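You operate a simulated robot arm through the tools that you are given. There is no shell and no other tool. Be economical: measure what you need, move in short steps, check, and stop when the job is done.

The job below is to be done with a simulated robot arm. You get a single attempt, and the scene is never put back.

Task
Leak-test the orange band test pouch and stand it in the done or the fail tray.
Fine: seat it, press the red lever home till the reading stands, bring it back; under 25 kPa is a fail. Set down upright: orange band test pouch.
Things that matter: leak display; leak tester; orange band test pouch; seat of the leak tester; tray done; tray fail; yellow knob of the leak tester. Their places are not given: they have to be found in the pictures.

It is judged by the outcome, as a careful person would: the job done as asked, and still so three seconds after it is handed in. It fails if anything else is knocked over, pushed out of place, dropped, spilled or broken.

Robot
A 7-joint arm with a two-finger parallel gripper, fixed in place. Base frame: the origin is at the foot of the arm, x ahead of it, y to its left, z up; the work surface is at about z = 0.8. Units: m, degrees, N and s.
With the tool pointing down near the work surface it reaches from about 0.3 to 0.7 m from the base axis. Its first joint turns from -66.0 to 66.0 degrees. Payload 1.57 kg.
The TCP is the grasp point between the finger pads, 0.03 m short of the fingertips. In the tool frame z runs along the fingers and y along their closing line. The gripper opens to 0.11 m. The fingers are 0.024 m wide and 0.012 m thick; the gripper's body (0.048 by 0.112 m) begins 0.078 m behind the TCP.
Orientation is told as [roll, pitch, yaw] about the base's x, y, z axes, in that order, counted from this pose: with the fingers straight down and closing along the base's y, the tool's x points along the base's -x, its y along +y and its z along -z.

Tools
- The arm moves only by the tool jog_arm. Its argument "plan" is a list of rows, each a list of 3 entries, a list of its own where there are three numbers: the shift along the tool's x, y, z in units of 50 mm (1.0 is 50 mm), then the turn, a rotation vector about the tool's x, y, z in units of 6 degrees (1.0 is 6 degrees), then the finger opening in m, from 0 to 0.11. In form: [[[tx, ty, tz], [ax, ay, az], jaw], ...]. A call has 1 to 8 rows; each row shifts and turns the commanded pose from where the row before left it, along the tool's axes as they then stand. A call with a number of a shift or a turn outside -1 to 1 is refused whole. Each row takes 0.2 s and may step no farther than 0.05 m and 8.6 degrees from the row before; otherwise, or with a gripper value out of range, the whole call is refused. Where a pose cannot be reached the arm comes as near as it can. A force on the tool above 50 N (or 10 N above the force at the start of the call, whichever is more), or a blocked arm, ends the call early, and 0.2 s more pass. The fingers move at their own pace (about 0.108 m/s each) and stop on an object; they squeeze with about 43 N. The grip force told is the motor's: it shows also when the fingers shut on nothing. Time passes only in rows, and 0.2 s behind the last, so rows that do not move let the fingers close. The reply holds the time, the measured pose of the TCP, the force on the tool along the base axes, the opening and the grip force, in the units named above and with some noise, with the torque about the TCP (base axes, N m) and any sound that the robot's microphone picked up.
- Cameras (640 x 400 px; columns grow to the right, rows downward): "scene" is fixed at [0.1729, -0.4042, 1.3937]; the picture's right is [0.66, -0.75, 0.00], its down [-0.50, -0.45, -0.74] and it looks along [0.55, 0.49, -0.67] (base axes); focal length 375 px, centre (320, 200). "wrist" rides on the gripper at [0.07, 0.016, -0.141] in the tool frame; the picture's right is [-0.23, 0.97, 0.00], its down [-0.85, -0.20, -0.48] and it looks along [-0.47, -0.11, 0.88] (tool axes); focal length 222 px, centre (320, 200).
- snapshot(camera): a new picture of that camera. No time passes.
- locate(camera, pixels): for up to 12 pixels [column, row] of the newest picture of that camera ("zoom" is the newest enlarged one), the place [x, y, z] in the base frame of the surface seen there, good to about 0.002 m. No time passes.
- close_up(camera, box): a new picture of the part [left, top, right, bottom] of that camera's present view, enlarged. No time passes.
- close_job(): hands the job in; it is judged then, once.

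Keep the steps short. Do not move on a guess: measure, check each grasp and each placing, and mend mistakes. In all there are 80 turns and 54 pictures (those below and enlarged ones count). Leave the gripper open and the arm clear of the work at the hand-in unless told otherwise, and finish with a single line.

The tools are called after "Call:" by a JSON object that holds its "method" and its "body". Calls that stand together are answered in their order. jog_arm: Moves the arm, as the interface text tells. Its arguments: {"type":"object","properties":{"plan":{"type":"array"}},"required":["plan"]} The other tools are called the same way: snapshot (camera) takes a picture; locate (camera, pixels) gives the place of the surface under pixels of a picture; close_up (camera, box) takes an enlarged picture of a part of a camera's view; close_job () hands the job in.

At the start:

```text
t: 0.0
position: [0.3815, 0.0142, 1.0639]
orientation: [0.1, 0.0, 0.0]
ft_force: [-0.2, 0.4, -0.9]
torque: [0.02, -0.01, 0.0]
finger_gap: 0.11
grasp_force: 0.0
```

scene: 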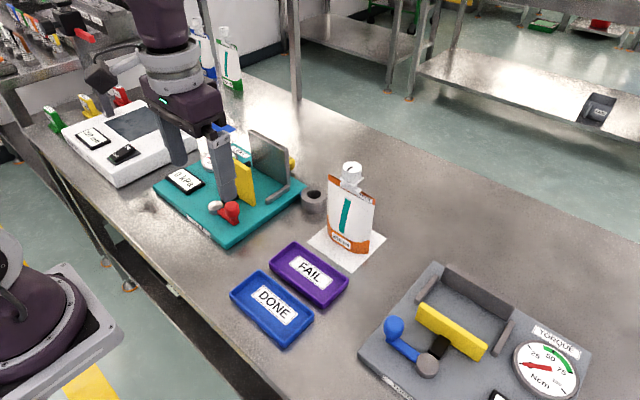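
wrist: 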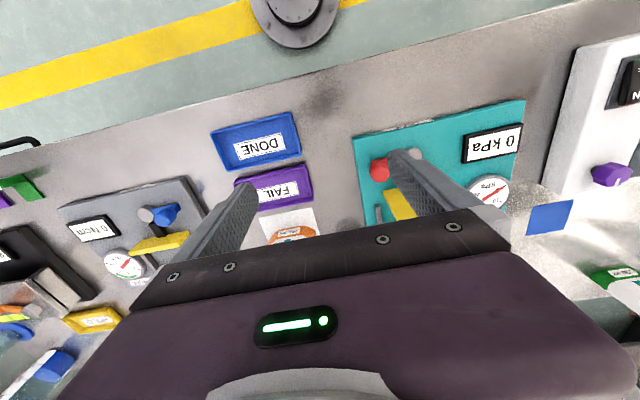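

I see the teal leak tester with the arm in front of it, the orange pouch near (350,220), and the trays at (272,307) and (309,275). I'll enlarge the tester and the pouch.

Call:
{"method": "close_up", "body": {"camera": "scene", "box": [140, 110, 320, 250]}}

Call:
{"method": "close_up", "body": {"camera": "scene", "box": [220, 150, 400, 350]}}

Call:
{"method": "locate", "body": {"camera": "scene", "pixels": [[351, 167], [351, 184], [350, 215], [332, 238], [366, 250], [330, 180], [375, 207], [272, 307], [309, 275], [313, 200], [244, 182], [272, 165]]}}

```text
2.86 times, centred on (230, 180) of scene
```

zoom: 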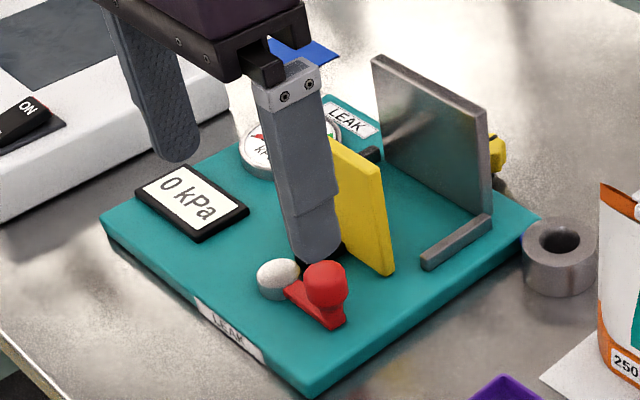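

```text
2.00 times, centred on (310, 250) of scene
```

zoom: 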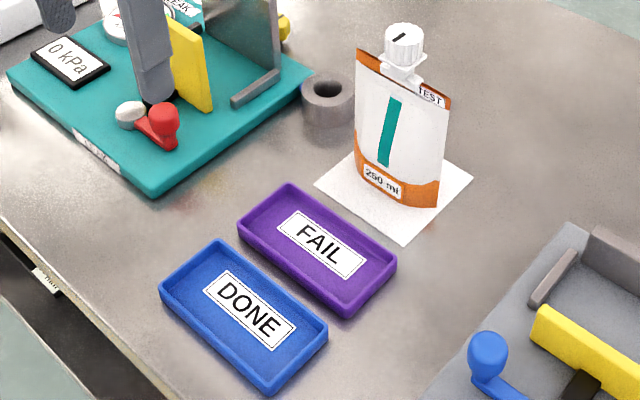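

```text
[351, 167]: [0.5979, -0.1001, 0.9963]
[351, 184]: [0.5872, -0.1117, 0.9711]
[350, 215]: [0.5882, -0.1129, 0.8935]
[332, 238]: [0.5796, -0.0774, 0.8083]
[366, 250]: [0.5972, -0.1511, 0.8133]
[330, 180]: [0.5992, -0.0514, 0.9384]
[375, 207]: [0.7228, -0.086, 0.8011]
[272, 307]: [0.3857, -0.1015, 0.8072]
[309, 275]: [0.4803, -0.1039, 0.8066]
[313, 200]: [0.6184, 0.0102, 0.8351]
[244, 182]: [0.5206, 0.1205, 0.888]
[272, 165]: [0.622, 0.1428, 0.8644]
```

The arm hides part of the tester. I'll shift it 0.2 m toward -y and up slightly, which is clear since the fingers stay above z 1.03, and then look again.

Call:
{"method": "jog_arm", "body": {"plan": [[[0, -0.7, -0.6], [0, 0, 0], 0.11], [[0, -0.9, 0], [0, 0, 0], 0.11], [[0, -0.9, 0], [0, 0, 0], 0.11], [[0, -0.9, 0], [0, 0, 0], 0.11], [[0, -0.6, 0], [0, 0, 0], 0.11]]}}

Call:
{"method": "close_up", "body": {"camera": "scene", "box": [140, 110, 320, 250]}}

Call:
{"method": "snapshot", "body": {"camera": "wrist"}}

```text
t: 1.2
position: [0.3825, -0.1844, 1.0938]
orientation: [0.0, 0.0, 0.1]
ft_force: [-0.4, -0.1, -0.1]
torque: [0.02, 0.0, -0.01]
finger_gap: 0.1095
grasp_force: 0.1
```

```text
2.86 times, centred on (230, 180) of scene
```

zoom: 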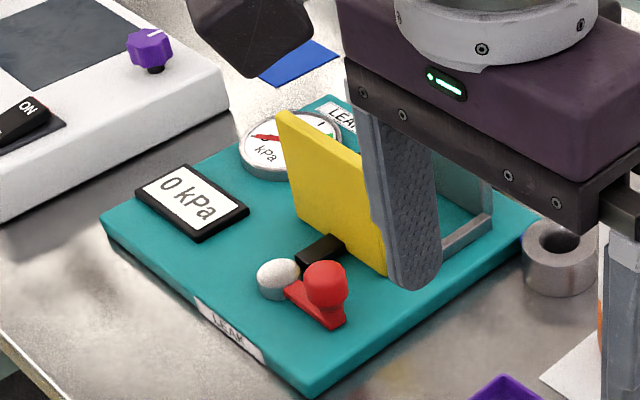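

```text
48 pictures are left
```

wrist: 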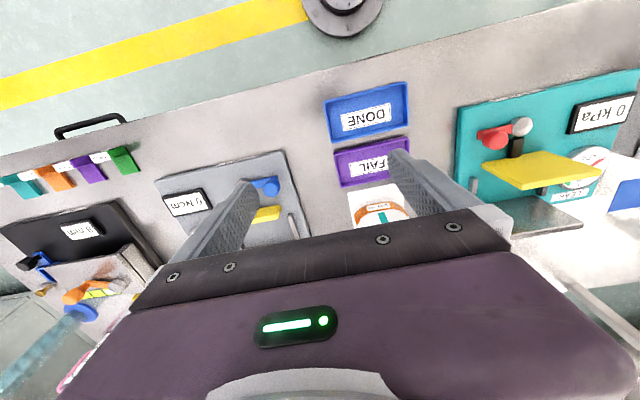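

Now I'll measure the tester in the enlarged picture: lever knob (325,285), pivot (278,275), plate corners, black link, display and base corners.

Call:
{"method": "locate", "body": {"camera": "zoom", "pixels": [[325, 268], [325, 295], [335, 318], [278, 270], [320, 248], [282, 112], [383, 272], [297, 215], [455, 240], [490, 216], [308, 390], [538, 222]]}}

Call:
{"method": "locate", "body": {"camera": "wrist", "pixels": [[520, 127], [490, 135], [515, 147], [485, 168], [530, 188], [600, 180], [580, 227], [500, 203], [540, 215], [475, 185], [460, 108], [455, 210]]}}

```text
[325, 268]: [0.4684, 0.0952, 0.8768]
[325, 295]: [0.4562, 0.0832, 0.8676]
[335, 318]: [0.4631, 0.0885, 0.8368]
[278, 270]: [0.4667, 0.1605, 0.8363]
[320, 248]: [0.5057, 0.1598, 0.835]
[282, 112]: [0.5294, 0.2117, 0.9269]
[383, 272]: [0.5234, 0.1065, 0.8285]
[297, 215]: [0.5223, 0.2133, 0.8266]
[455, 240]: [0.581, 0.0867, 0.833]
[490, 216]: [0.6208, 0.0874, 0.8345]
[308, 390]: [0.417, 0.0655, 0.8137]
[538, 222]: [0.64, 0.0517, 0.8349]
```

```text
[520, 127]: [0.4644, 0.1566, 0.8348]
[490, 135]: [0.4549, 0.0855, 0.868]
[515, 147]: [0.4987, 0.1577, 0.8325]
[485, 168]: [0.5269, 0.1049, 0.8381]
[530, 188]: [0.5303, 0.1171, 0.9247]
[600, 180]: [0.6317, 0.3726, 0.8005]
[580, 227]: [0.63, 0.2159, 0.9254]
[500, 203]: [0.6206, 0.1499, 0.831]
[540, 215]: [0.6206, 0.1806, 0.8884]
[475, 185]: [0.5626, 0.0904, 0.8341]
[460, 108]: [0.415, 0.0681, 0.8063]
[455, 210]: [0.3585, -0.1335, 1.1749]
```

Tester geometry: plate face x≈0.53, wall face x≈0.62, seat about (0.577, 0.16), lever pivot (0.467, 0.16) and lever knob (0.465, 0.09). Next I'll move the arm back to y≈0.1 so the pouch is in full view, and zoom in on it and the yellow knob.

Call:
{"method": "jog_arm", "body": {"plan": [[[0, 1, 0], [0, 0, 0], 0.11], [[0, 1, 0], [0, 0, 0], 0.11], [[0, 1, 0], [0, 0, 0], 0.11], [[0, 1, 0], [0, 0, 0], 0.11], [[0, 1, 0], [0, 0, 0], 0.11], [[0, 1, 0], [0, 0, 0], 0.11]]}}

Call:
{"method": "close_up", "body": {"camera": "scene", "box": [220, 120, 400, 280]}}

```text
t: 2.6
position: [0.385, 0.1152, 1.0919]
orientation: [0.0, 0.0, -0.1]
ft_force: [-0.2, -0.1, -0.5]
torque: [-0.02, 0.02, -0.02]
finger_gap: 0.1101
grasp_force: 0.0
```

```text
2.50 times, centred on (310, 200) of scene
```

zoom: 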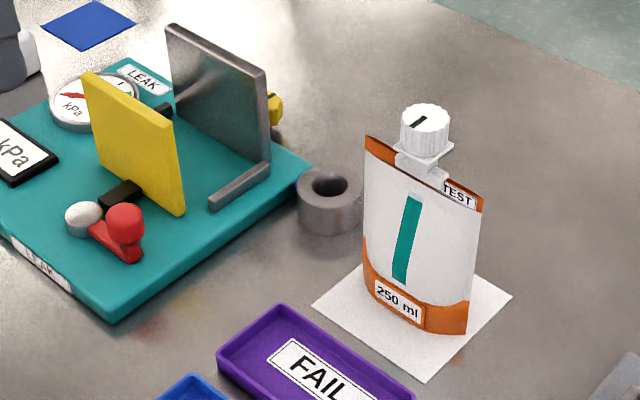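

The pouch, wall and yellow knob behind the wall at (275,108) are all clear now. I'll measure them.

Call:
{"method": "locate", "body": {"camera": "zoom", "pixels": [[424, 112], [424, 140], [404, 132], [447, 132], [424, 165], [367, 150], [478, 205], [365, 240], [470, 250], [372, 298], [462, 330], [415, 310]]}}

Call:
{"method": "locate", "body": {"camera": "zoom", "pixels": [[275, 108], [172, 28], [262, 72], [268, 160], [240, 190], [210, 200], [160, 112], [330, 182], [125, 213], [217, 352], [412, 395], [280, 308]]}}

```text
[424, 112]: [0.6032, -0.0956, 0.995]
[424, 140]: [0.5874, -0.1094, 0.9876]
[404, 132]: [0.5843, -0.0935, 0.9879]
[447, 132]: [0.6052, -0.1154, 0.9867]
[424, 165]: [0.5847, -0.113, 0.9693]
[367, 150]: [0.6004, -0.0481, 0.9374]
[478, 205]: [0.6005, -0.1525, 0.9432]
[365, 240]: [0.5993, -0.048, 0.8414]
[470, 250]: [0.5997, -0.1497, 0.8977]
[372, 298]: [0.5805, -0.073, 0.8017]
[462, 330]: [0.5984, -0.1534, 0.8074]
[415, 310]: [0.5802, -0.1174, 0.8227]
```

```text
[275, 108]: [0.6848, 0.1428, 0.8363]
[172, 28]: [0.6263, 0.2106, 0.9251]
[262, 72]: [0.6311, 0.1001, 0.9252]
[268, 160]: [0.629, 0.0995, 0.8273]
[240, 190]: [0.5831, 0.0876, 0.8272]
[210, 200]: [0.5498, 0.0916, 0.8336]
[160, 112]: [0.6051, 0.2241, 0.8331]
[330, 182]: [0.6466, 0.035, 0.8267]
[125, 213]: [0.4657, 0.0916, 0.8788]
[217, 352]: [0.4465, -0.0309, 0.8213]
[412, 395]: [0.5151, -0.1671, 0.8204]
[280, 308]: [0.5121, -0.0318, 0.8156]
```

The pouch is centred at (0.60, -0.10), 0.105 wide along y and about 0.04 thick. Its cap spans about z 0.97–0.997. I'll take a closer look at the yellow knob and the gauge.

Call:
{"method": "close_up", "body": {"camera": "scene", "box": [275, 140, 315, 180]}}

Call:
{"method": "close_up", "body": {"camera": "scene", "box": [370, 150, 410, 175]}}

```text
10.00 times, centred on (295, 160) of scene
```

zoom: 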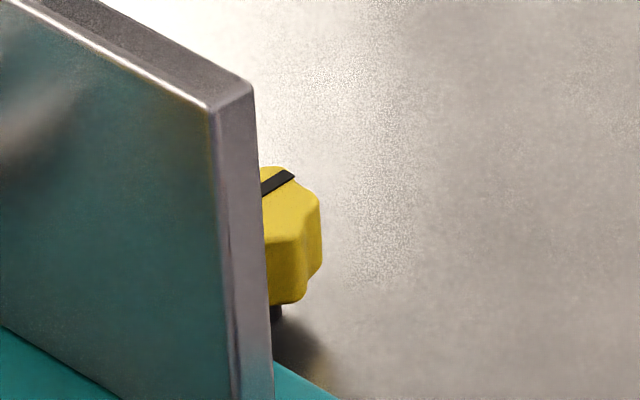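

```text
16.00 times, centred on (390, 162) of scene
```

zoom: 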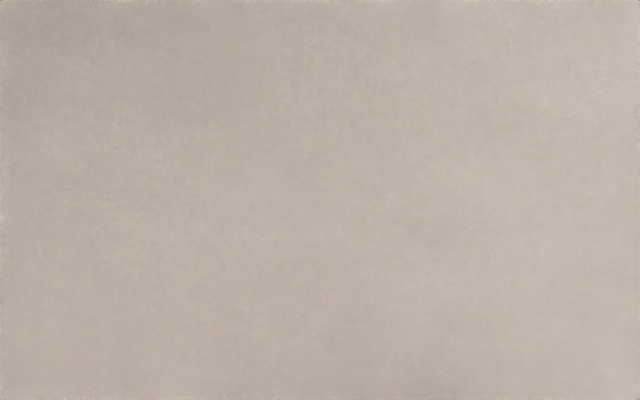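

The knob stands on its own stem behind the wall and isn't part of the instructions, so I'll leave it alone. I'll grip the rigid cap along y. First step: move above the pouch with the fingertips at z≈1.06, above the cap.

Call:
{"method": "jog_arm", "body": {"plan": [[[-0.614, -0.616, 0], [0, 0, 0], 0.09], [[-0.614, -0.616, 0], [0, 0, 0], 0.09], [[-0.614, -0.616, 0], [0, 0, 0], 0.09], [[-0.614, -0.616, 0], [0, 0, 0], 0.09], [[-0.614, -0.616, 0], [0, 0, 0], 0.09], [[-0.614, -0.616, 0], [0, 0, 0], 0.09], [[-0.614, -0.616, 0], [0, 0, 0], 0.09]]}}

Call:
{"method": "snapshot", "body": {"camera": "wrist"}}

Call:
{"method": "close_up", "body": {"camera": "scene", "box": [220, 80, 420, 280]}}

```text
t: 4.2
position: [0.5992, -0.1012, 1.0958]
orientation: [0.0, 0.0, 0.0]
ft_force: [-0.2, 0.3, 0.7]
torque: [0.07, 0.02, -0.01]
finger_gap: 0.09
grasp_force: 0.0
```

```text
44 pictures are left
```

wrist: 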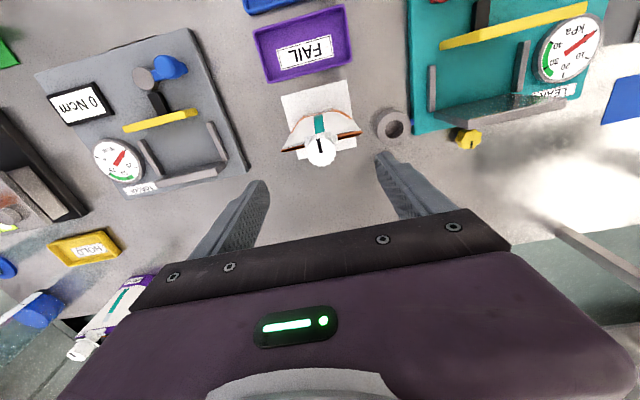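

```text
2.00 times, centred on (320, 180) of scene
```

zoom: 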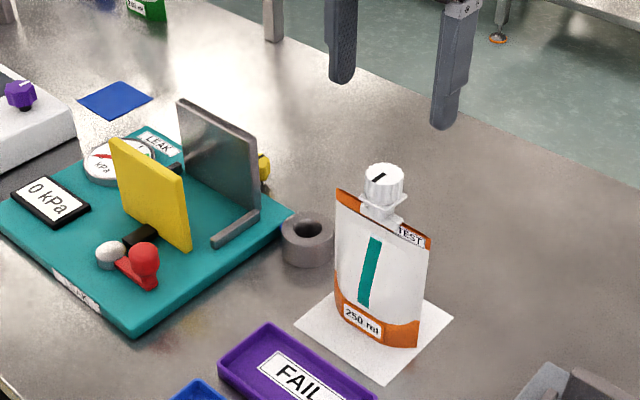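

I'll check the cap and the tester against the wrist view.

Call:
{"method": "locate", "body": {"camera": "wrist", "pixels": [[320, 152], [309, 152], [333, 152], [320, 162], [320, 140], [283, 150], [358, 132], [432, 95], [521, 70], [460, 90], [480, 112], [467, 138]]}}

```text
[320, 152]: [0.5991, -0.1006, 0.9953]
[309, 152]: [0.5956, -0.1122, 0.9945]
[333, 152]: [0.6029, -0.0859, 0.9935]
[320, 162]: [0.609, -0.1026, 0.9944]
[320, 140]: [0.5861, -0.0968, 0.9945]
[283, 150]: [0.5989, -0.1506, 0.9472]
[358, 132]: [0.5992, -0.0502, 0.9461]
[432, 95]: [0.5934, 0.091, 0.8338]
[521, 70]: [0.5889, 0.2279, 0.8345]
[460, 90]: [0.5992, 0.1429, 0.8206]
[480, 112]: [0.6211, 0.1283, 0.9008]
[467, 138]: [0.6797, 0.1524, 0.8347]
```

The cap centre is (0.599, -0.100) and its top is z 0.995. I'll descend to TCP z≈0.983 and close, with no sideways change.

Call:
{"method": "jog_arm", "body": {"plan": [[[0, 0.02, 0.75], [0, 0, 0], 0.09], [[0, 0, 0.75], [0, 0, 0], 0.08], [[0, 0, 0.75], [0, 0, 0], 0.07]]}}

Call:
{"method": "close_up", "body": {"camera": "scene", "box": [270, 120, 430, 280]}}

```text
t: 5.0
position: [0.5986, -0.1003, 0.9834]
orientation: [0.0, 0.0, 0.0]
ft_force: [0.5, 0.7, 0.5]
torque: [0.0, 0.01, 0.02]
finger_gap: 0.0698
grasp_force: 0.1
```

```text
2.50 times, centred on (350, 200) of scene
```

zoom: 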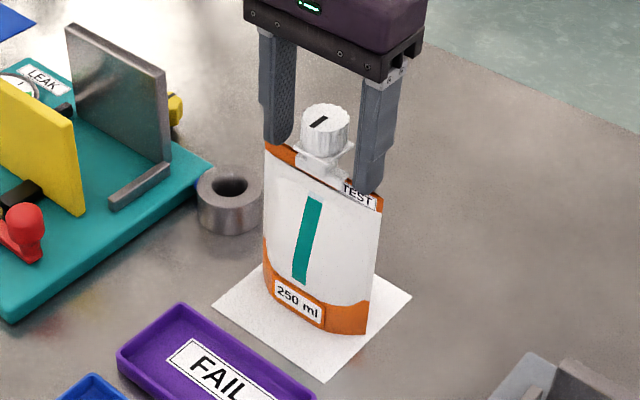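

The fingers straddle the cap just above the pouch's top edge, so I'll close on it.

Call:
{"method": "jog_arm", "body": {"plan": [[[0, 0, 0], [0, 0, 0], 0.04], [[0, 0, 0], [0, 0, 0], 0.02], [[0, 0, 0], [0, 0, 0], 0.0], [[0, 0, 0], [0, 0, 0], 0.0]]}}

Call:
{"method": "close_up", "body": {"camera": "scene", "box": [270, 120, 430, 280]}}

```text
t: 6.0
position: [0.5975, -0.1006, 0.984]
orientation: [0.0, 0.1, 0.0]
ft_force: [-0.2, 0.3, 0.3]
torque: [-0.01, 0.02, -0.04]
finger_gap: 0.0328
grasp_force: 40.7
```

```text
2.50 times, centred on (350, 200) of scene
```

zoom: 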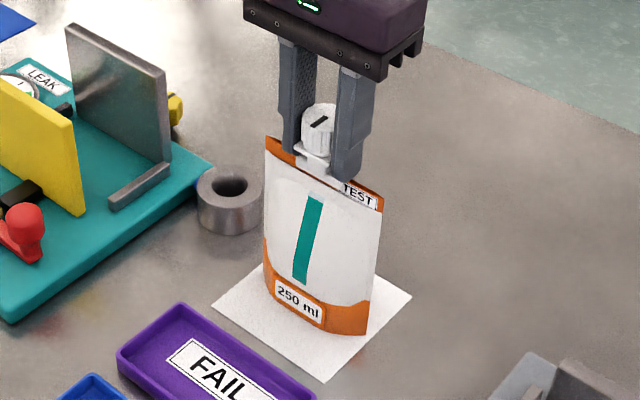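

The cap is held, with the opening stopped at 33 mm and a 40.7 N grip. I'll lift straight up by 0.15 m and check.

Call:
{"method": "jog_arm", "body": {"plan": [[[0, 0, -0.3], [0, 0, 0], 0.0], [[0, 0, -0.7], [0, 0, 0], 0.0], [[0, 0, -0.7], [0, 0, 0], 0.0], [[0, 0, -0.7], [0, 0, 0], 0.0], [[0, 0, -0.7], [0, 0, 0], 0.0]]}}

Call:
{"method": "snapshot", "body": {"camera": "scene"}}

```text
t: 7.2
position: [0.596, -0.0993, 1.1337]
orientation: [0.0, 0.0, 0.0]
ft_force: [-0.9, -0.1, -2.2]
torque: [-0.01, 0.02, 0.03]
finger_gap: 0.0327
grasp_force: 40.6
```

```text
40 pictures are left
```

scene: 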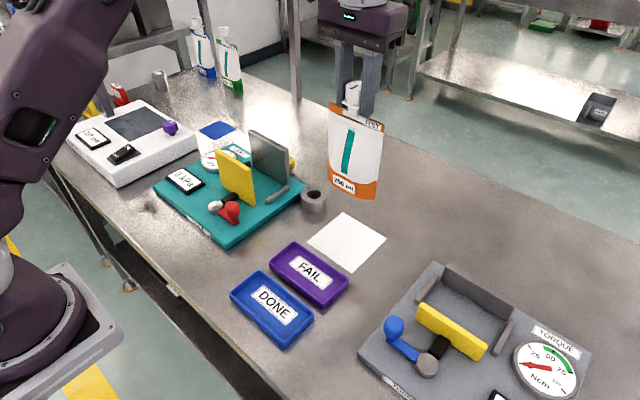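

It's hanging upright and clear of everything. I'll carry it over to above the seat at (0.586, 0.160), keeping the height; its bottom at z≈0.95 clears the wall top at 0.926.

Call:
{"method": "jog_arm", "body": {"plan": [[[0.035, 0.5, 0], [0, 0, 0], 0.0], [[0.035, 0.85, 0], [0, 0, 0], 0.0], [[0.035, 0.85, 0], [0, 0, 0], 0.0], [[0.035, 0.85, 0], [0, 0, 0], 0.0], [[0.035, 0.85, 0], [0, 0, 0], 0.0], [[0.035, 0.85, 0], [0, 0, 0], 0.0], [[0, 0.44, 0], [0, 0, 0], 0.0]]}}

Call:
{"method": "close_up", "body": {"camera": "scene", "box": [140, 60, 320, 250]}}

Call:
{"method": "snapshot", "body": {"camera": "wrist"}}

```text
t: 8.8
position: [0.5865, 0.1617, 1.1336]
orientation: [0.0, 0.1, 0.0]
ft_force: [0.3, 1.5, -2.7]
torque: [0.03, 0.03, -0.05]
finger_gap: 0.033
grasp_force: 41.0
```

```text
2.11 times, centred on (230, 155) of scene
```

zoom: 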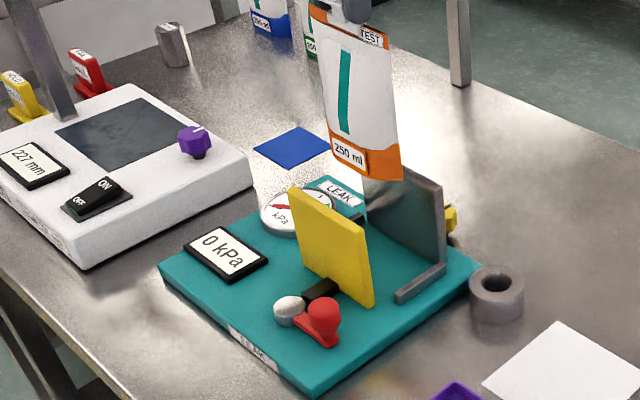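

```text
38 pictures are left
```

wrist: 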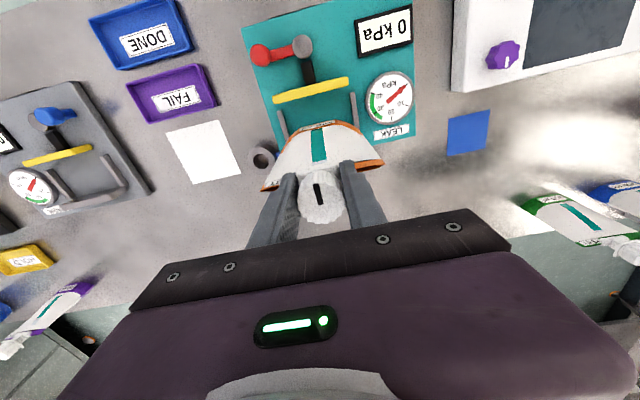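

I'll check the pouch's hang and position before lowering it.

Call:
{"method": "locate", "body": {"camera": "zoom", "pixels": [[345, 55], [343, 115], [322, 70], [395, 80], [333, 148], [345, 163], [398, 178], [311, 12], [386, 45], [380, 165]]}}

Call:
{"method": "locate", "body": {"camera": "wrist", "pixels": [[264, 188], [381, 163], [320, 140], [318, 157], [290, 145], [350, 130]]}}

```text
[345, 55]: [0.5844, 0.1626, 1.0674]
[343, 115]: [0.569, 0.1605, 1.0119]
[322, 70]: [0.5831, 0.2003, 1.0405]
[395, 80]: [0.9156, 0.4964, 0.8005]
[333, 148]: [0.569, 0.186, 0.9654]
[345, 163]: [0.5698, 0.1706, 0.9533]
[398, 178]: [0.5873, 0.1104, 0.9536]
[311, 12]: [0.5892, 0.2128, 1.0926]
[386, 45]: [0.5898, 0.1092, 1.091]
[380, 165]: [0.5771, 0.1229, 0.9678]
```

```text
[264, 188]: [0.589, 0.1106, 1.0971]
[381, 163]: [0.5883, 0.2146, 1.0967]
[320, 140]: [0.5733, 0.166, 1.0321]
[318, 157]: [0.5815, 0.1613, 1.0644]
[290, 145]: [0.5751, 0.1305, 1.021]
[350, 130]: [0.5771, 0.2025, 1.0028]
```

It hangs vertical, spanning y 0.109–0.214 and x 0.568–0.608. That fits between the rails (0.095–0.224) and the plates. I'll lower 0.12 m and then feel for the floor.

Call:
{"method": "jog_arm", "body": {"plan": [[[0, -0.03, 0.5], [0, 0, 0], 0.0], [[0, 0, 0.6], [0, 0, 0], 0.0], [[0, 0, 0.6], [0, 0, 0], 0.0], [[0, 0, 0.5], [0, 0, 0], 0.0], [[0, 0, 0.2], [0, 0, 0], 0.0]]}}

Call:
{"method": "close_up", "body": {"camera": "scene", "box": [140, 60, 320, 250]}}

```text
t: 10.0
position: [0.5861, 0.1561, 1.0157]
orientation: [-0.1, -0.1, 0.0]
ft_force: [1.2, 0.0, -2.6]
torque: [0.08, 0.01, 0.02]
finger_gap: 0.0331
grasp_force: 41.0
```

```text
2.11 times, centred on (230, 155) of scene
```

zoom: 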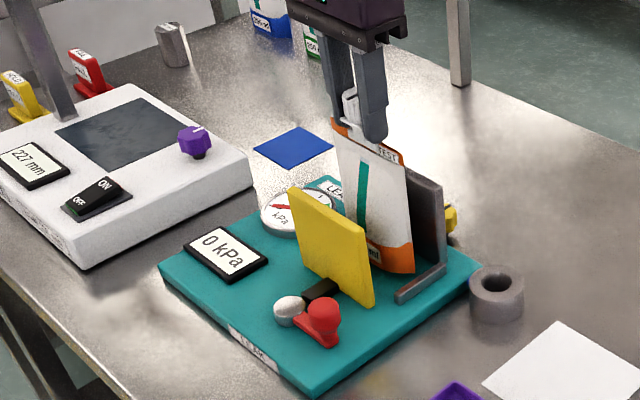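

It's between the plates, about 1 cm above the floor. I'll lower in 3 mm steps until contact shows.

Call:
{"method": "jog_arm", "body": {"plan": [[[0, 0.06, 0.06], [0, 0, 0], 0.0], [[0, 0, 0.06], [0, 0, 0], 0.0], [[0, 0, 0.04], [0, 0, 0], 0.0]]}}

```text
t: 10.8
position: [0.5874, 0.1598, 1.0088]
orientation: [0.0, 0.1, 0.1]
ft_force: [0.5, 0.7, -2.8]
torque: [0.05, -0.01, 0.01]
finger_gap: 0.0329
grasp_force: 41.1
```

No contact yet, as the vertical force is still -2.8 N. I'll lower 2 mm per row.

Call:
{"method": "jog_arm", "body": {"plan": [[[0, 0, 0.04], [0, 0, 0], 0.0], [[0, 0, 0.03], [0, 0, 0], 0.0]]}}

```text
t: 11.4
position: [0.5868, 0.1608, 1.0038]
orientation: [0.0, 0.1, -0.1]
ft_force: [0.1, -0.2, -3.4]
torque: [0.06, 0.04, -0.03]
finger_gap: 0.0328
grasp_force: 41.4
```

Call:
{"method": "jog_arm", "body": {"plan": [[[0, 0, 0.03], [0, 0, 0], 0.0], [[0, 0, 0], [0, 0, 0], 0.0]]}}

Call:
{"method": "close_up", "body": {"camera": "scene", "box": [200, 90, 300, 190]}}

```text
t: 12.0
position: [0.5864, 0.1601, 1.0037]
orientation: [0.0, -0.1, 0.0]
ft_force: [-1.1, -0.7, 4.4]
torque: [0.1, 0.15, 0.0]
finger_gap: 0.0329
grasp_force: 41.0
```

```text
4.00 times, centred on (250, 140) of scene
```

zoom: 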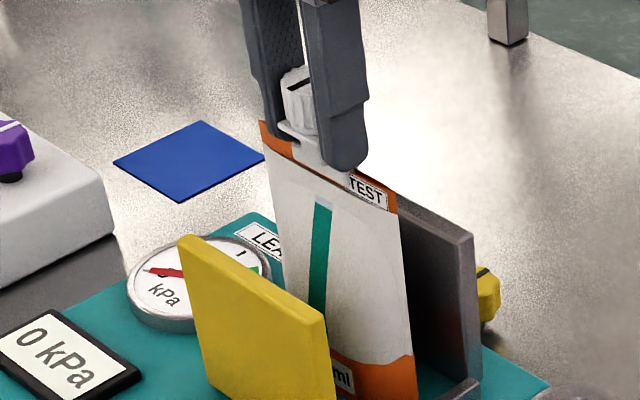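

The force rose to +4.4 N, so the pouch is on the floor and upright. I'll open to 0.08 and then lift straight up.

Call:
{"method": "jog_arm", "body": {"plan": [[[0, 0, 0], [0, 0, 0], 0.05], [[0, 0, 0], [0, 0, 0], 0.08], [[0, 0, -0.4], [0, 0, 0], 0.08], [[0, 0, -0.8], [0, 0, 0], 0.08], [[0, 0, -0.8], [0, 0, 0], 0.08]]}}

Call:
{"method": "close_up", "body": {"camera": "scene", "box": [140, 80, 320, 250]}}

Call:
{"method": "snapshot", "body": {"camera": "wrist"}}

```text
t: 13.2
position: [0.5894, 0.1581, 1.1051]
orientation: [0.0, 0.0, -0.1]
ft_force: [-0.1, -0.7, -0.3]
torque: [0.02, 0.01, 0.0]
finger_gap: 0.0801
grasp_force: 0.1
```

```text
2.35 times, centred on (230, 165) of scene
```

zoom: 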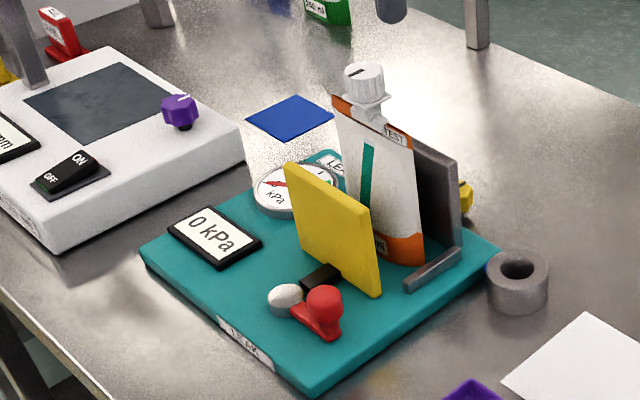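

```text
34 pictures are left
```

wrist: 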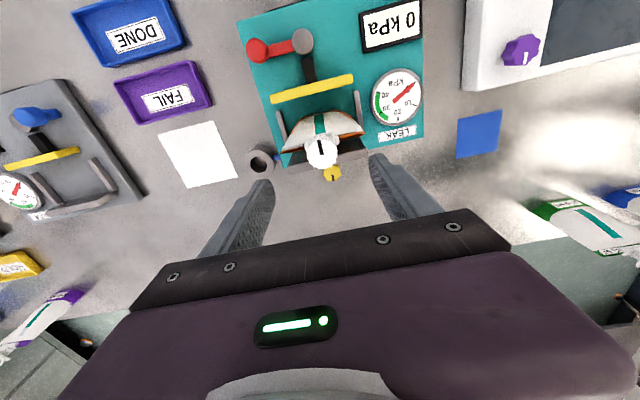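

The pouch stands upright in the seat and the display reads 0 kPa. Next is the lever: hub (0.467, 0.160), ball (0.466, 0.092), z up to 0.879. I'll close the fingers and go to (0.42, 0.092) on the near side of the ball, still high.

Call:
{"method": "jog_arm", "body": {"plan": [[[0.845, -0.33, 0], [0, 0, 0], 0.03], [[0.845, -0.33, 0], [0, 0, 0], 0.0], [[0.845, -0.33, 0], [0, 0, 0], 0.0], [[0.845, -0.33, 0], [0, 0, 0], 0.0], [[0, 0, 0.9], [0, 0, 0], 0.0], [[0, 0, 0.9], [0, 0, 0], 0.0]]}}

Call:
{"method": "snapshot", "body": {"camera": "wrist"}}

Call:
{"method": "close_up", "body": {"camera": "scene", "box": [140, 80, 320, 250]}}

```text
t: 14.6
position: [0.4161, 0.0956, 1.0139]
orientation: [0.1, 0.1, 0.1]
ft_force: [0.6, -0.5, -0.7]
torque: [0.04, 0.01, 0.01]
finger_gap: 0.0
grasp_force: 21.7
```

```text
33 pictures are left
```

wrist: 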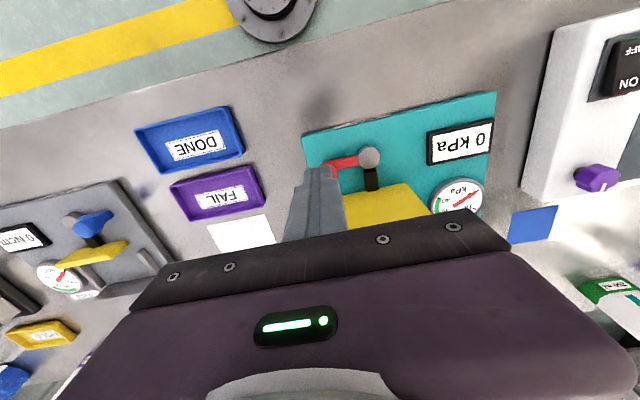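

```text
2.35 times, centred on (230, 165) of scene
```

zoom: 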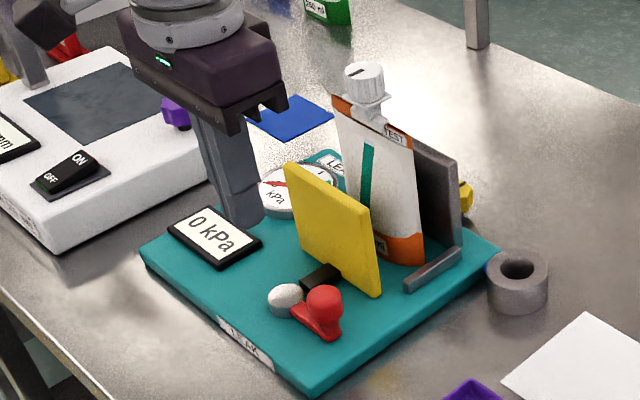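

The fingers are closed and clear of the ball. I'll lower to TCP z≈0.882, with tips at 0.852, above the lever arm and level with the ball.

Call:
{"method": "jog_arm", "body": {"plan": [[[0, -0.06, 0.9], [0, 0, 0], 0.0], [[0, 0, 0.9], [0, 0, 0], 0.0], [[0, 0, 0.84], [0, 0, 0], 0.0]]}}

Call:
{"method": "close_up", "body": {"camera": "scene", "box": [140, 110, 300, 250]}}

```text
t: 15.4
position: [0.4141, 0.0919, 0.8822]
orientation: [0.1, 0.0, 0.0]
ft_force: [0.2, 0.3, -0.5]
torque: [-0.01, 0.0, 0.02]
finger_gap: 0.0
grasp_force: 21.5
```

```text
2.86 times, centred on (220, 180) of scene
```

zoom: 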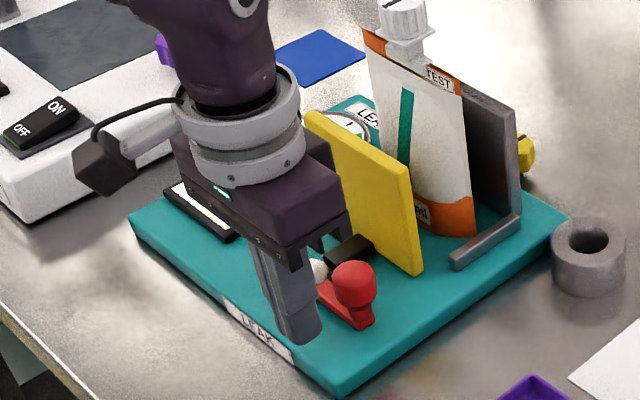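

The fingertips are beside the ball. I'll push gently toward +x in small steps and watch the force.

Call:
{"method": "jog_arm", "body": {"plan": [[[-0.3, 0, 0], [0, 0, 0], 0.0], [[-0.2, 0, 0], [0, 0, 0], 0.0], [[-0.1, 0, 0], [0, 0, 0], 0.0], [[-0.1, 0, 0], [0, 0, 0], 0.0], [[0, 0, 0], [0, 0, 0], 0.0]]}}

Call:
{"method": "close_up", "body": {"camera": "scene", "box": [140, 110, 300, 250]}}

```text
t: 16.2
position: [0.4382, 0.0915, 0.8806]
orientation: [-0.3, 1.4, 0.1]
ft_force: [-11.7, 0.0, -1.0]
torque: [-0.01, 0.08, 0.03]
finger_gap: 0.0
grasp_force: 21.4
stopped in row 4: the force on the tool passed its limit (the readings are from after the stop); the commanded pose is now the measured one
```

```text
2.86 times, centred on (220, 180) of scene
```

zoom: 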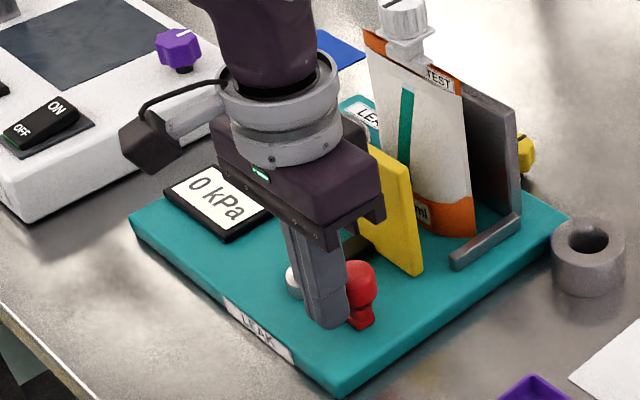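

The lever is solid toward +x: the push stopped at about the limit with no motion and the display at 0 kPa. So it must swing the other way. I'll back off, level the tool, and rise above the ball.

Call:
{"method": "jog_arm", "body": {"plan": [[[0.3, 0, 0], [0, 0, 0], 0.0], [[0, 0, -0.7], [-0.05, -0.233, 0], 0.0], [[0, 0, -0.2], [0, 0, 0], 0.0]]}}

Call:
{"method": "close_up", "body": {"camera": "scene", "box": [140, 110, 300, 250]}}

```text
t: 17.1
position: [0.4248, 0.0901, 0.9272]
orientation: [0.1, -0.4, 0.1]
ft_force: [0.0, 0.0, 0.8]
torque: [-0.03, 0.0, 0.0]
finger_gap: 0.0
grasp_force: 21.5
```

```text
2.86 times, centred on (220, 180) of scene
```

zoom: 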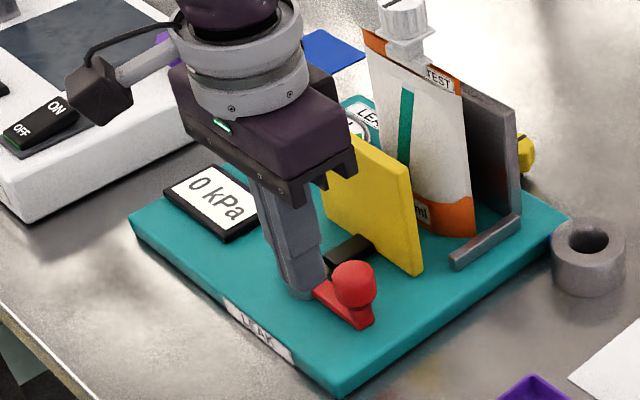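

Call:
{"method": "locate", "body": {"camera": "zoom", "pixels": [[353, 268], [353, 285], [340, 280], [371, 280], [365, 320], [330, 300], [420, 270], [328, 190]]}}

```text
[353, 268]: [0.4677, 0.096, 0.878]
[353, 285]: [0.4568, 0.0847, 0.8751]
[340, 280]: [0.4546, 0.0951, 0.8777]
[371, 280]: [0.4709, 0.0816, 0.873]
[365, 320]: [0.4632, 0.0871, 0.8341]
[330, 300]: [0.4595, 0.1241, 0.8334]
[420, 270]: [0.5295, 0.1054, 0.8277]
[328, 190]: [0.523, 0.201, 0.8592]
```

The ball is still at (0.467, 0.092). I'll pass over it (tips at 0.897) to x≈0.50, y≈0.086, then drop to push height. The fingers stay clear of the plate edge at y 0.105.

Call:
{"method": "jog_arm", "body": {"plan": [[[-0.8, -0.04, 0], [0, 0, 0], 0.0], [[-0.72, -0.04, 0], [0, 0, 0], 0.0], [[0, 0, 0.45], [0, 0, 0], 0.0], [[0, 0, 0.45], [0, 0, 0], 0.0]]}}

Call:
{"method": "close_up", "body": {"camera": "scene", "box": [140, 110, 300, 250]}}

```text
t: 18.1
position: [0.5002, 0.0876, 0.8797]
orientation: [0.2, -0.4, 0.1]
ft_force: [-1.0, -1.1, 0.1]
torque: [0.0, 0.03, 0.0]
finger_gap: 0.0
grasp_force: 21.3
```

```text
2.86 times, centred on (220, 180) of scene
```

zoom: 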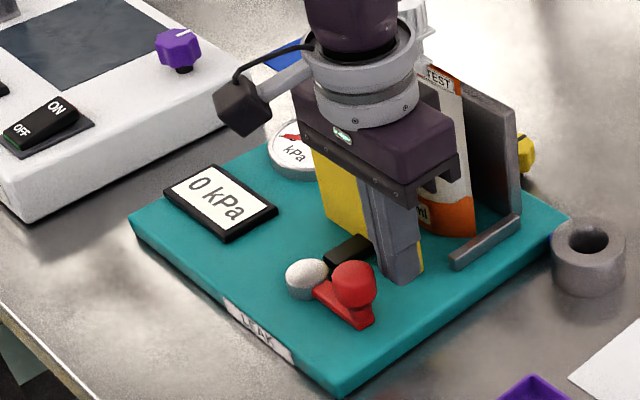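

I'm in place on the far side of the ball. I'll push gently toward -x: about 2.5 cm in small rows.

Call:
{"method": "jog_arm", "body": {"plan": [[[0.2, 0, 0], [0, 0, 0], 0.0], [[0.1, 0, 0], [0, 0, 0], 0.0], [[0.1, 0, 0], [0, 0, 0], 0.0], [[0.1, 0, 0], [0, 0, 0], 0.0], [[0.1, 0, 0], [0, 0, 0], 0.0]]}}

Call:
{"method": "close_up", "body": {"camera": "scene", "box": [140, 110, 300, 250]}}

```text
t: 19.2
position: [0.4719, 0.0889, 0.8821]
orientation: [0.1, -0.3, 0.1]
ft_force: [0.5, 0.6, 0.3]
torque: [-0.02, -0.02, -0.02]
finger_gap: 0.0002
grasp_force: 21.6
```

```text
2.86 times, centred on (220, 180) of scene
```

zoom: 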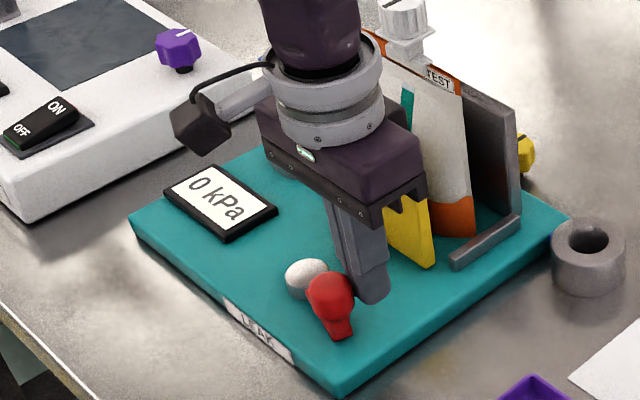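

The lever swings freely toward -x. I'll follow its arc around the hub to about 60°.

Call:
{"method": "jog_arm", "body": {"plan": [[[0.15, -0.02, 0], [0, 0, 0], 0.0], [[0.15, -0.02, 0], [0, 0, 0], 0.0], [[0.18, 0.05, 0], [0, 0, 0], 0.0], [[0.18, 0.05, 0], [0, 0, 0], 0.0], [[0.17, 0.09, 0], [0, 0, 0], 0.0], [[0.17, 0.1, 0], [0, 0, 0], 0.0]]}}

Call:
{"method": "close_up", "body": {"camera": "scene", "box": [140, 110, 300, 250]}}

```text
t: 20.6
position: [0.4217, 0.0988, 0.8797]
orientation: [0.1, -0.3, 0.2]
ft_force: [-0.4, -0.2, 0.3]
torque: [-0.04, -0.04, 0.01]
finger_gap: 0.0
grasp_force: 21.5
```

```text
2.86 times, centred on (220, 180) of scene
```

zoom: 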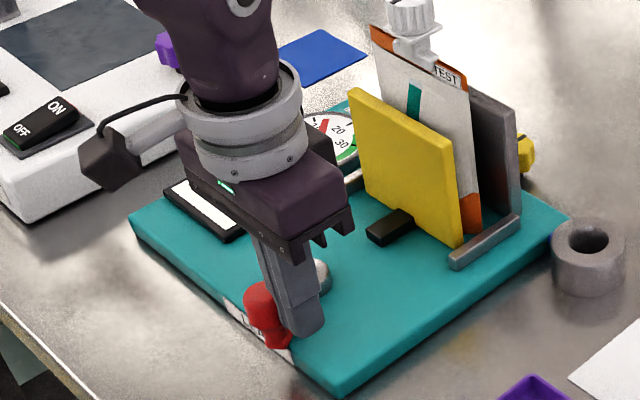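

The plate is advancing onto the pouch and the gauge needle is moving. I'll continue along the arc toward 90°.

Call:
{"method": "jog_arm", "body": {"plan": [[[0.13, 0.17, 0], [0, 0, 0], 0.0], [[0.13, 0.17, 0], [0, 0, 0], 0.0], [[0.1, 0.16, 0], [0, 0, 0], 0.0], [[0.09, 0.17, 0], [0, 0, 0], 0.0], [[0, 0, 0], [0, 0, 0], 0.0]]}}

Call:
{"method": "close_up", "body": {"camera": "scene", "box": [140, 110, 300, 250]}}

Call:
{"method": "snapshot", "body": {"camera": "wrist"}}

```text
t: 21.2
position: [0.418, 0.1043, 0.8791]
orientation: [-0.4, -0.8, -0.7]
ft_force: [8.5, -17.2, -3.8]
torque: [-0.24, -0.16, 0.09]
finger_gap: 0.0
grasp_force: 20.5
stopped in row 2: the force on the tool passed its limit (the readings are from after the stop); the commanded pose is now the measured one
```

```text
2.86 times, centred on (220, 180) of scene
```

zoom: 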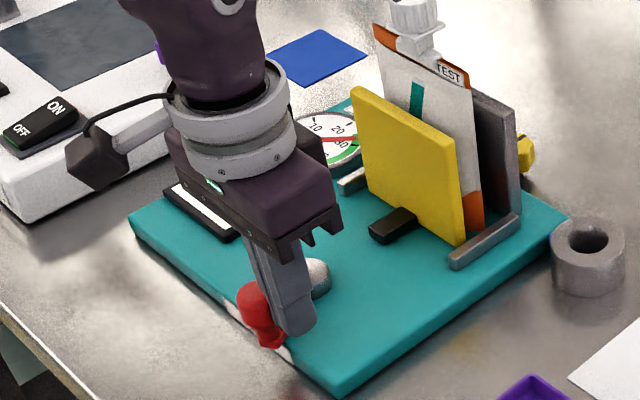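

```text
24 pictures are left
```

wrist: 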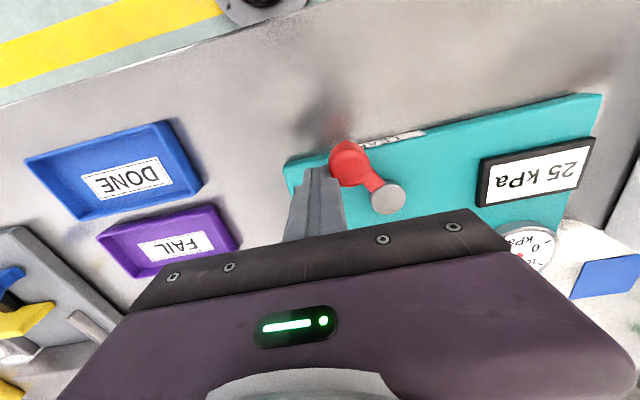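

The lever met firm resistance near 60–65°, and the display reads about 25 kPa. I'll hold here to let the reading settle, then look again.

Call:
{"method": "jog_arm", "body": {"plan": [[[0, 0, 0], [0, 0, 0], 0.0], [[0, 0, 0], [0, 0, 0], 0.0], [[0, 0, 0], [0, 0, 0], 0.0], [[0, 0, 0], [0, 0, 0], 0.0], [[0, 0, 0], [0, 0, 0], 0.0]]}}

Call:
{"method": "close_up", "body": {"camera": "wrist", "box": [320, 120, 620, 280]}}

```text
t: 22.4
position: [0.4181, 0.1044, 0.8797]
orientation: [-0.4, -0.7, -0.6]
ft_force: [11.9, -34.0, 0.0]
torque: [-0.35, -0.16, 0.24]
finger_gap: 0.0
grasp_force: 21.3
```

```text
2.13 times, centred on (470, 200) of wrist
```

zoom: 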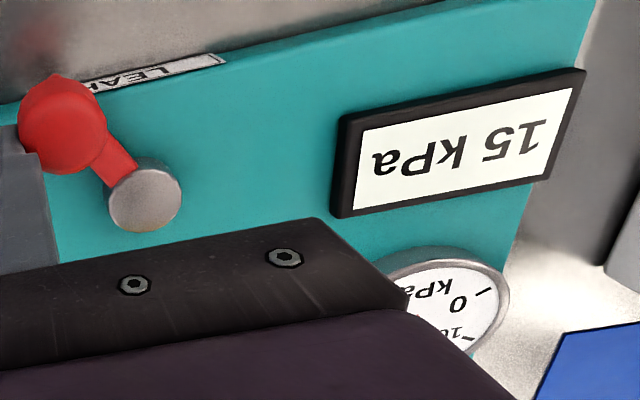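

It dropped to 15 kPa, with the lever firmly held at about 36 N. I'll keep holding and read again.

Call:
{"method": "jog_arm", "body": {"plan": [[[0, 0, 0], [0, 0, 0], 0.0], [[0, 0, 0], [0, 0, 0], 0.0], [[0, 0, 0], [0, 0, 0], 0.0], [[0, 0, 0], [0, 0, 0], 0.0], [[0, 0, 0], [0, 0, 0], 0.0], [[0, 0, 0], [0, 0, 0], 0.0], [[0, 0, 0], [0, 0, 0], 0.0], [[0, 0, 0], [0, 0, 0], 0.0]]}}

Call:
{"method": "close_up", "body": {"camera": "wrist", "box": [320, 120, 620, 280]}}

Call:
{"method": "locate", "body": {"camera": "zoom", "pixels": [[65, 120], [145, 200]]}}

```text
t: 24.2
position: [0.4176, 0.1043, 0.8802]
orientation: [-0.4, -0.6, -0.7]
ft_force: [4.4, -35.9, -1.1]
torque: [-0.37, -0.02, 0.38]
finger_gap: 0.0
grasp_force: 21.6
```

```text
2.13 times, centred on (470, 200) of wrist
```

zoom: 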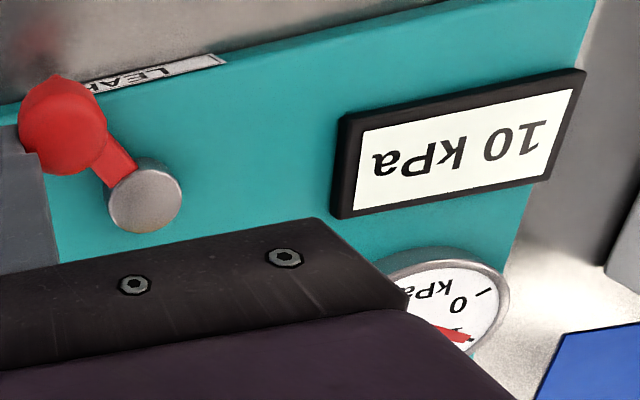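

```text
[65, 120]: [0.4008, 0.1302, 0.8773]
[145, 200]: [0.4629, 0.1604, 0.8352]
```

It now reads 10 kPa and is still settling. I'll hold longer, with a tiny nudge (1 mm along the arc) to make sure the lever is fully home.

Call:
{"method": "jog_arm", "body": {"plan": [[[0.01, 0.02, 0], [0, 0, 0], 0.0], [[0, 0, 0], [0, 0, 0], 0.0], [[0, 0, 0], [0, 0, 0], 0.0], [[0, 0, 0], [0, 0, 0], 0.0], [[0, 0, 0], [0, 0, 0], 0.0], [[0, 0, 0], [0, 0, 0], 0.0], [[0, 0, 0], [0, 0, 0], 0.0], [[0, 0, 0], [0, 0, 0], 0.0]]}}

Call:
{"method": "close_up", "body": {"camera": "wrist", "box": [320, 120, 620, 280]}}

```text
t: 26.0
position: [0.4173, 0.1041, 0.8801]
orientation: [-0.3, -0.8, -0.6]
ft_force: [8.0, -39.8, 1.3]
torque: [-0.47, -0.1, 0.34]
finger_gap: 0.0
grasp_force: 21.1
```

```text
2.13 times, centred on (470, 200) of wrist
```

zoom: 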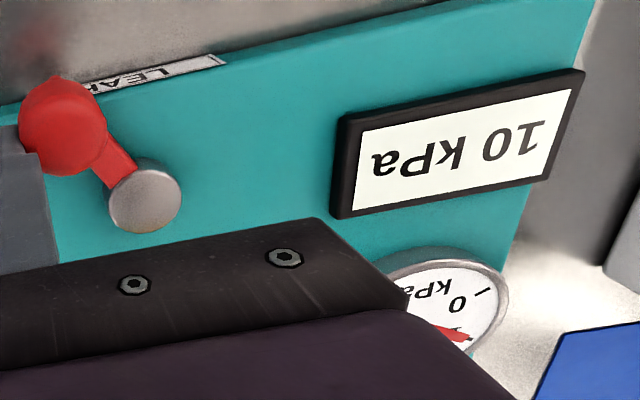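

The reading stands at 10 kPa: it was the same 1.8 s earlier, and the extra push gave no lever motion, so it's home. 10 is under 25, so it's a **FAIL**. To bring the lever back I'll retreat from the ball and rise above it.

Call:
{"method": "jog_arm", "body": {"plan": [[[-0.1, -0.25, 0], [0, 0, 0], 0.0], [[0, 0, -0.5], [0, 0, 0], 0.0], [[0, 0, -0.5], [0, 0, 0], 0.0]]}}

Call:
{"method": "close_up", "body": {"camera": "scene", "box": [140, 110, 300, 250]}}

```text
t: 26.8
position: [0.4217, 0.0946, 0.9301]
orientation: [-0.2, -0.8, -0.4]
ft_force: [-0.5, -0.2, 0.0]
torque: [-0.02, 0.01, 0.0]
finger_gap: 0.0
grasp_force: 21.9
```

```text
2.86 times, centred on (220, 180) of scene
```

zoom: 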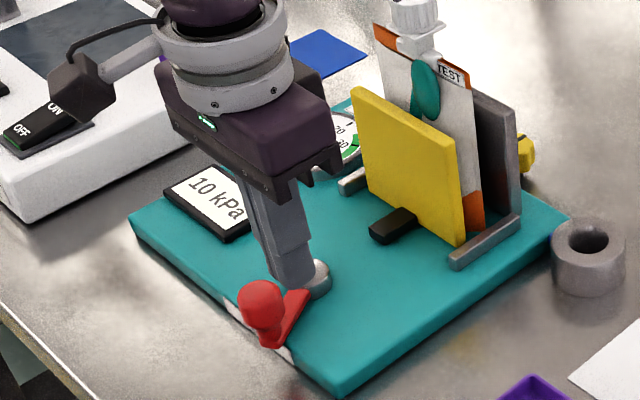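

The display clearly reads 10 kPa, and the lever stays at about 65°. Now I'll go over to the outer side of the ball at (0.386, 0.172), level the tool and lower.

Call:
{"method": "jog_arm", "body": {"plan": [[[0.36, 0.77, 0], [-0.033, 0.133, -0.067], 0.0], [[0.36, 0.77, 0], [0, 0, 0], 0.0], [[0, 0, 0.5], [0, 0, 0], 0.0], [[0, 0, 0.5], [0, 0, 0], 0.0]]}}

Call:
{"method": "snapshot", "body": {"camera": "wrist"}}

```text
t: 27.8
position: [0.3861, 0.1718, 0.8787]
orientation: [-0.1, 0.0, -0.2]
ft_force: [0.5, 0.3, -0.4]
torque: [-0.01, -0.04, -0.02]
finger_gap: 0.0
grasp_force: 21.7
```

```text
19 pictures are left
```

wrist: 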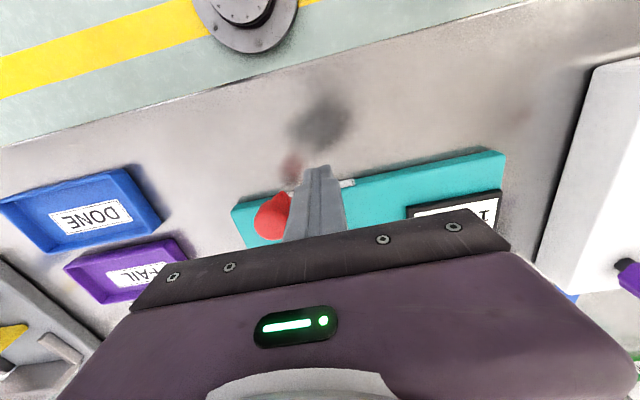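

I'm on the outer side of the ball. I'll sweep it back along the arc to its rest position.

Call:
{"method": "jog_arm", "body": {"plan": [[[-0.152, -0.306, 0], [0, 0, 0], 0.0], [[-0.05, -0.25, 0], [0, 0, 0], 0.0], [[-0.062, -0.248, 0], [0, 0, 0], 0.0], [[-0.096, -0.167, 0], [0, 0, 0], 0.0], [[-0.096, -0.167, 0], [0, 0, 0], 0.0], [[-0.136, -0.136, 0], [0, 0, 0], 0.0], [[-0.136, -0.136, 0], [0, 0, 0], 0.0]]}}

Call:
{"method": "close_up", "body": {"camera": "scene", "box": [140, 110, 300, 250]}}

```text
t: 29.4
position: [0.4219, 0.1004, 0.8788]
orientation: [0.0, 0.1, -0.1]
ft_force: [-1.9, 0.3, 0.0]
torque: [0.01, 0.0, 0.0]
finger_gap: 0.0
grasp_force: 21.1
```

```text
2.86 times, centred on (220, 180) of scene
```

zoom: 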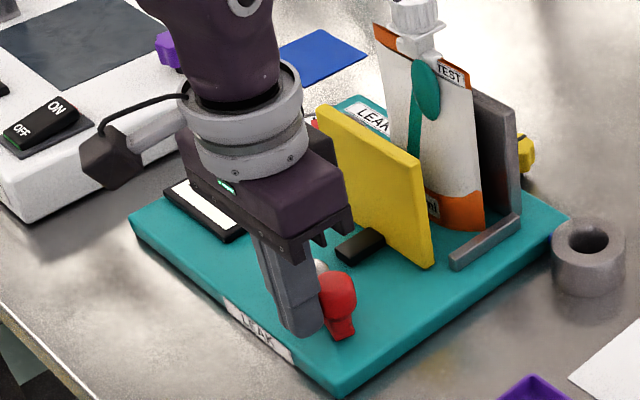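

The lever follows and the plate is retreating. I'll do the last 1.6 cm to the rest stop in small steps.

Call:
{"method": "jog_arm", "body": {"plan": [[[-0.1, -0.06, 0], [0, 0, 0], 0.0], [[-0.1, -0.06, 0], [0, 0, 0], 0.0], [[-0.08, -0.04, 0], [0, 0, 0], 0.0], [[-0.04, 0, 0], [0, 0, 0], 0.0]]}}

Call:
{"method": "close_up", "body": {"camera": "scene", "box": [140, 110, 300, 250]}}

```text
t: 30.4
position: [0.4381, 0.0934, 0.8797]
orientation: [-0.1, 0.1, -0.1]
ft_force: [-0.3, 0.4, -0.3]
torque: [0.02, 0.0, -0.02]
finger_gap: 0.0
grasp_force: 21.3
```

```text
2.86 times, centred on (220, 180) of scene
```

zoom: 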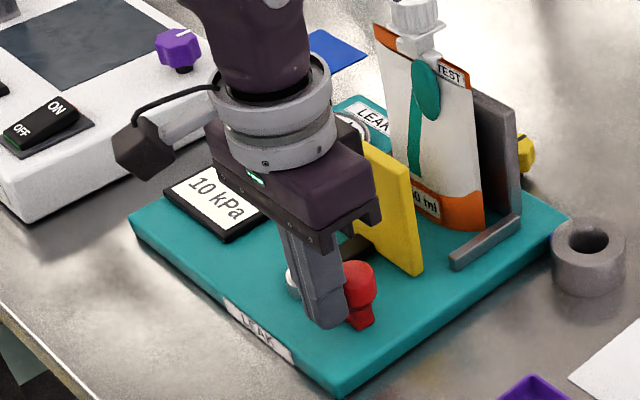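

It's back at the original spot. I'll add one small nudge to be sure of the stop, then retreat and rise to z≈1.1.

Call:
{"method": "jog_arm", "body": {"plan": [[[-0.03, 0, 0], [0, 0, 0], 0.0]]}}

Call:
{"method": "jog_arm", "body": {"plan": [[[0.4, 0, 0], [0, 0, 0], 0.0], [[0, 0, -0.8], [0, 0, 0], 0.0], [[0, 0, -0.9], [0, 0, 0], 0.0], [[0, 0, -0.9], [0, 0, 0], 0.08], [[0, 0, -0.9], [0, 0, 0], 0.08], [[0, 0, -0.9], [0, 0, 0], 0.08]]}}

Call:
{"method": "close_up", "body": {"camera": "scene", "box": [140, 80, 320, 250]}}

```text
t: 30.8
position: [0.4375, 0.0937, 0.879]
orientation: [-0.1, 0.3, -0.1]
ft_force: [-9.4, 1.0, 4.2]
torque: [-0.05, -0.02, 0.02]
finger_gap: 0.0
grasp_force: 20.9
```

```text
t: 32.2
position: [0.416, 0.0927, 1.0996]
orientation: [-0.1, 0.1, 0.0]
ft_force: [-0.5, -0.1, 0.5]
torque: [0.0, -0.02, -0.01]
finger_gap: 0.0799
grasp_force: 0.1
```

```text
2.35 times, centred on (230, 165) of scene
```

zoom: 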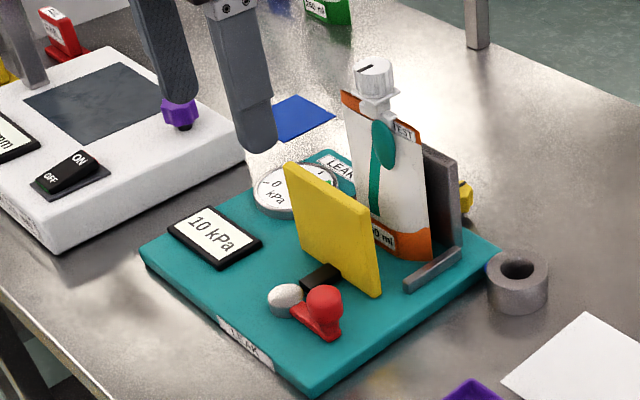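

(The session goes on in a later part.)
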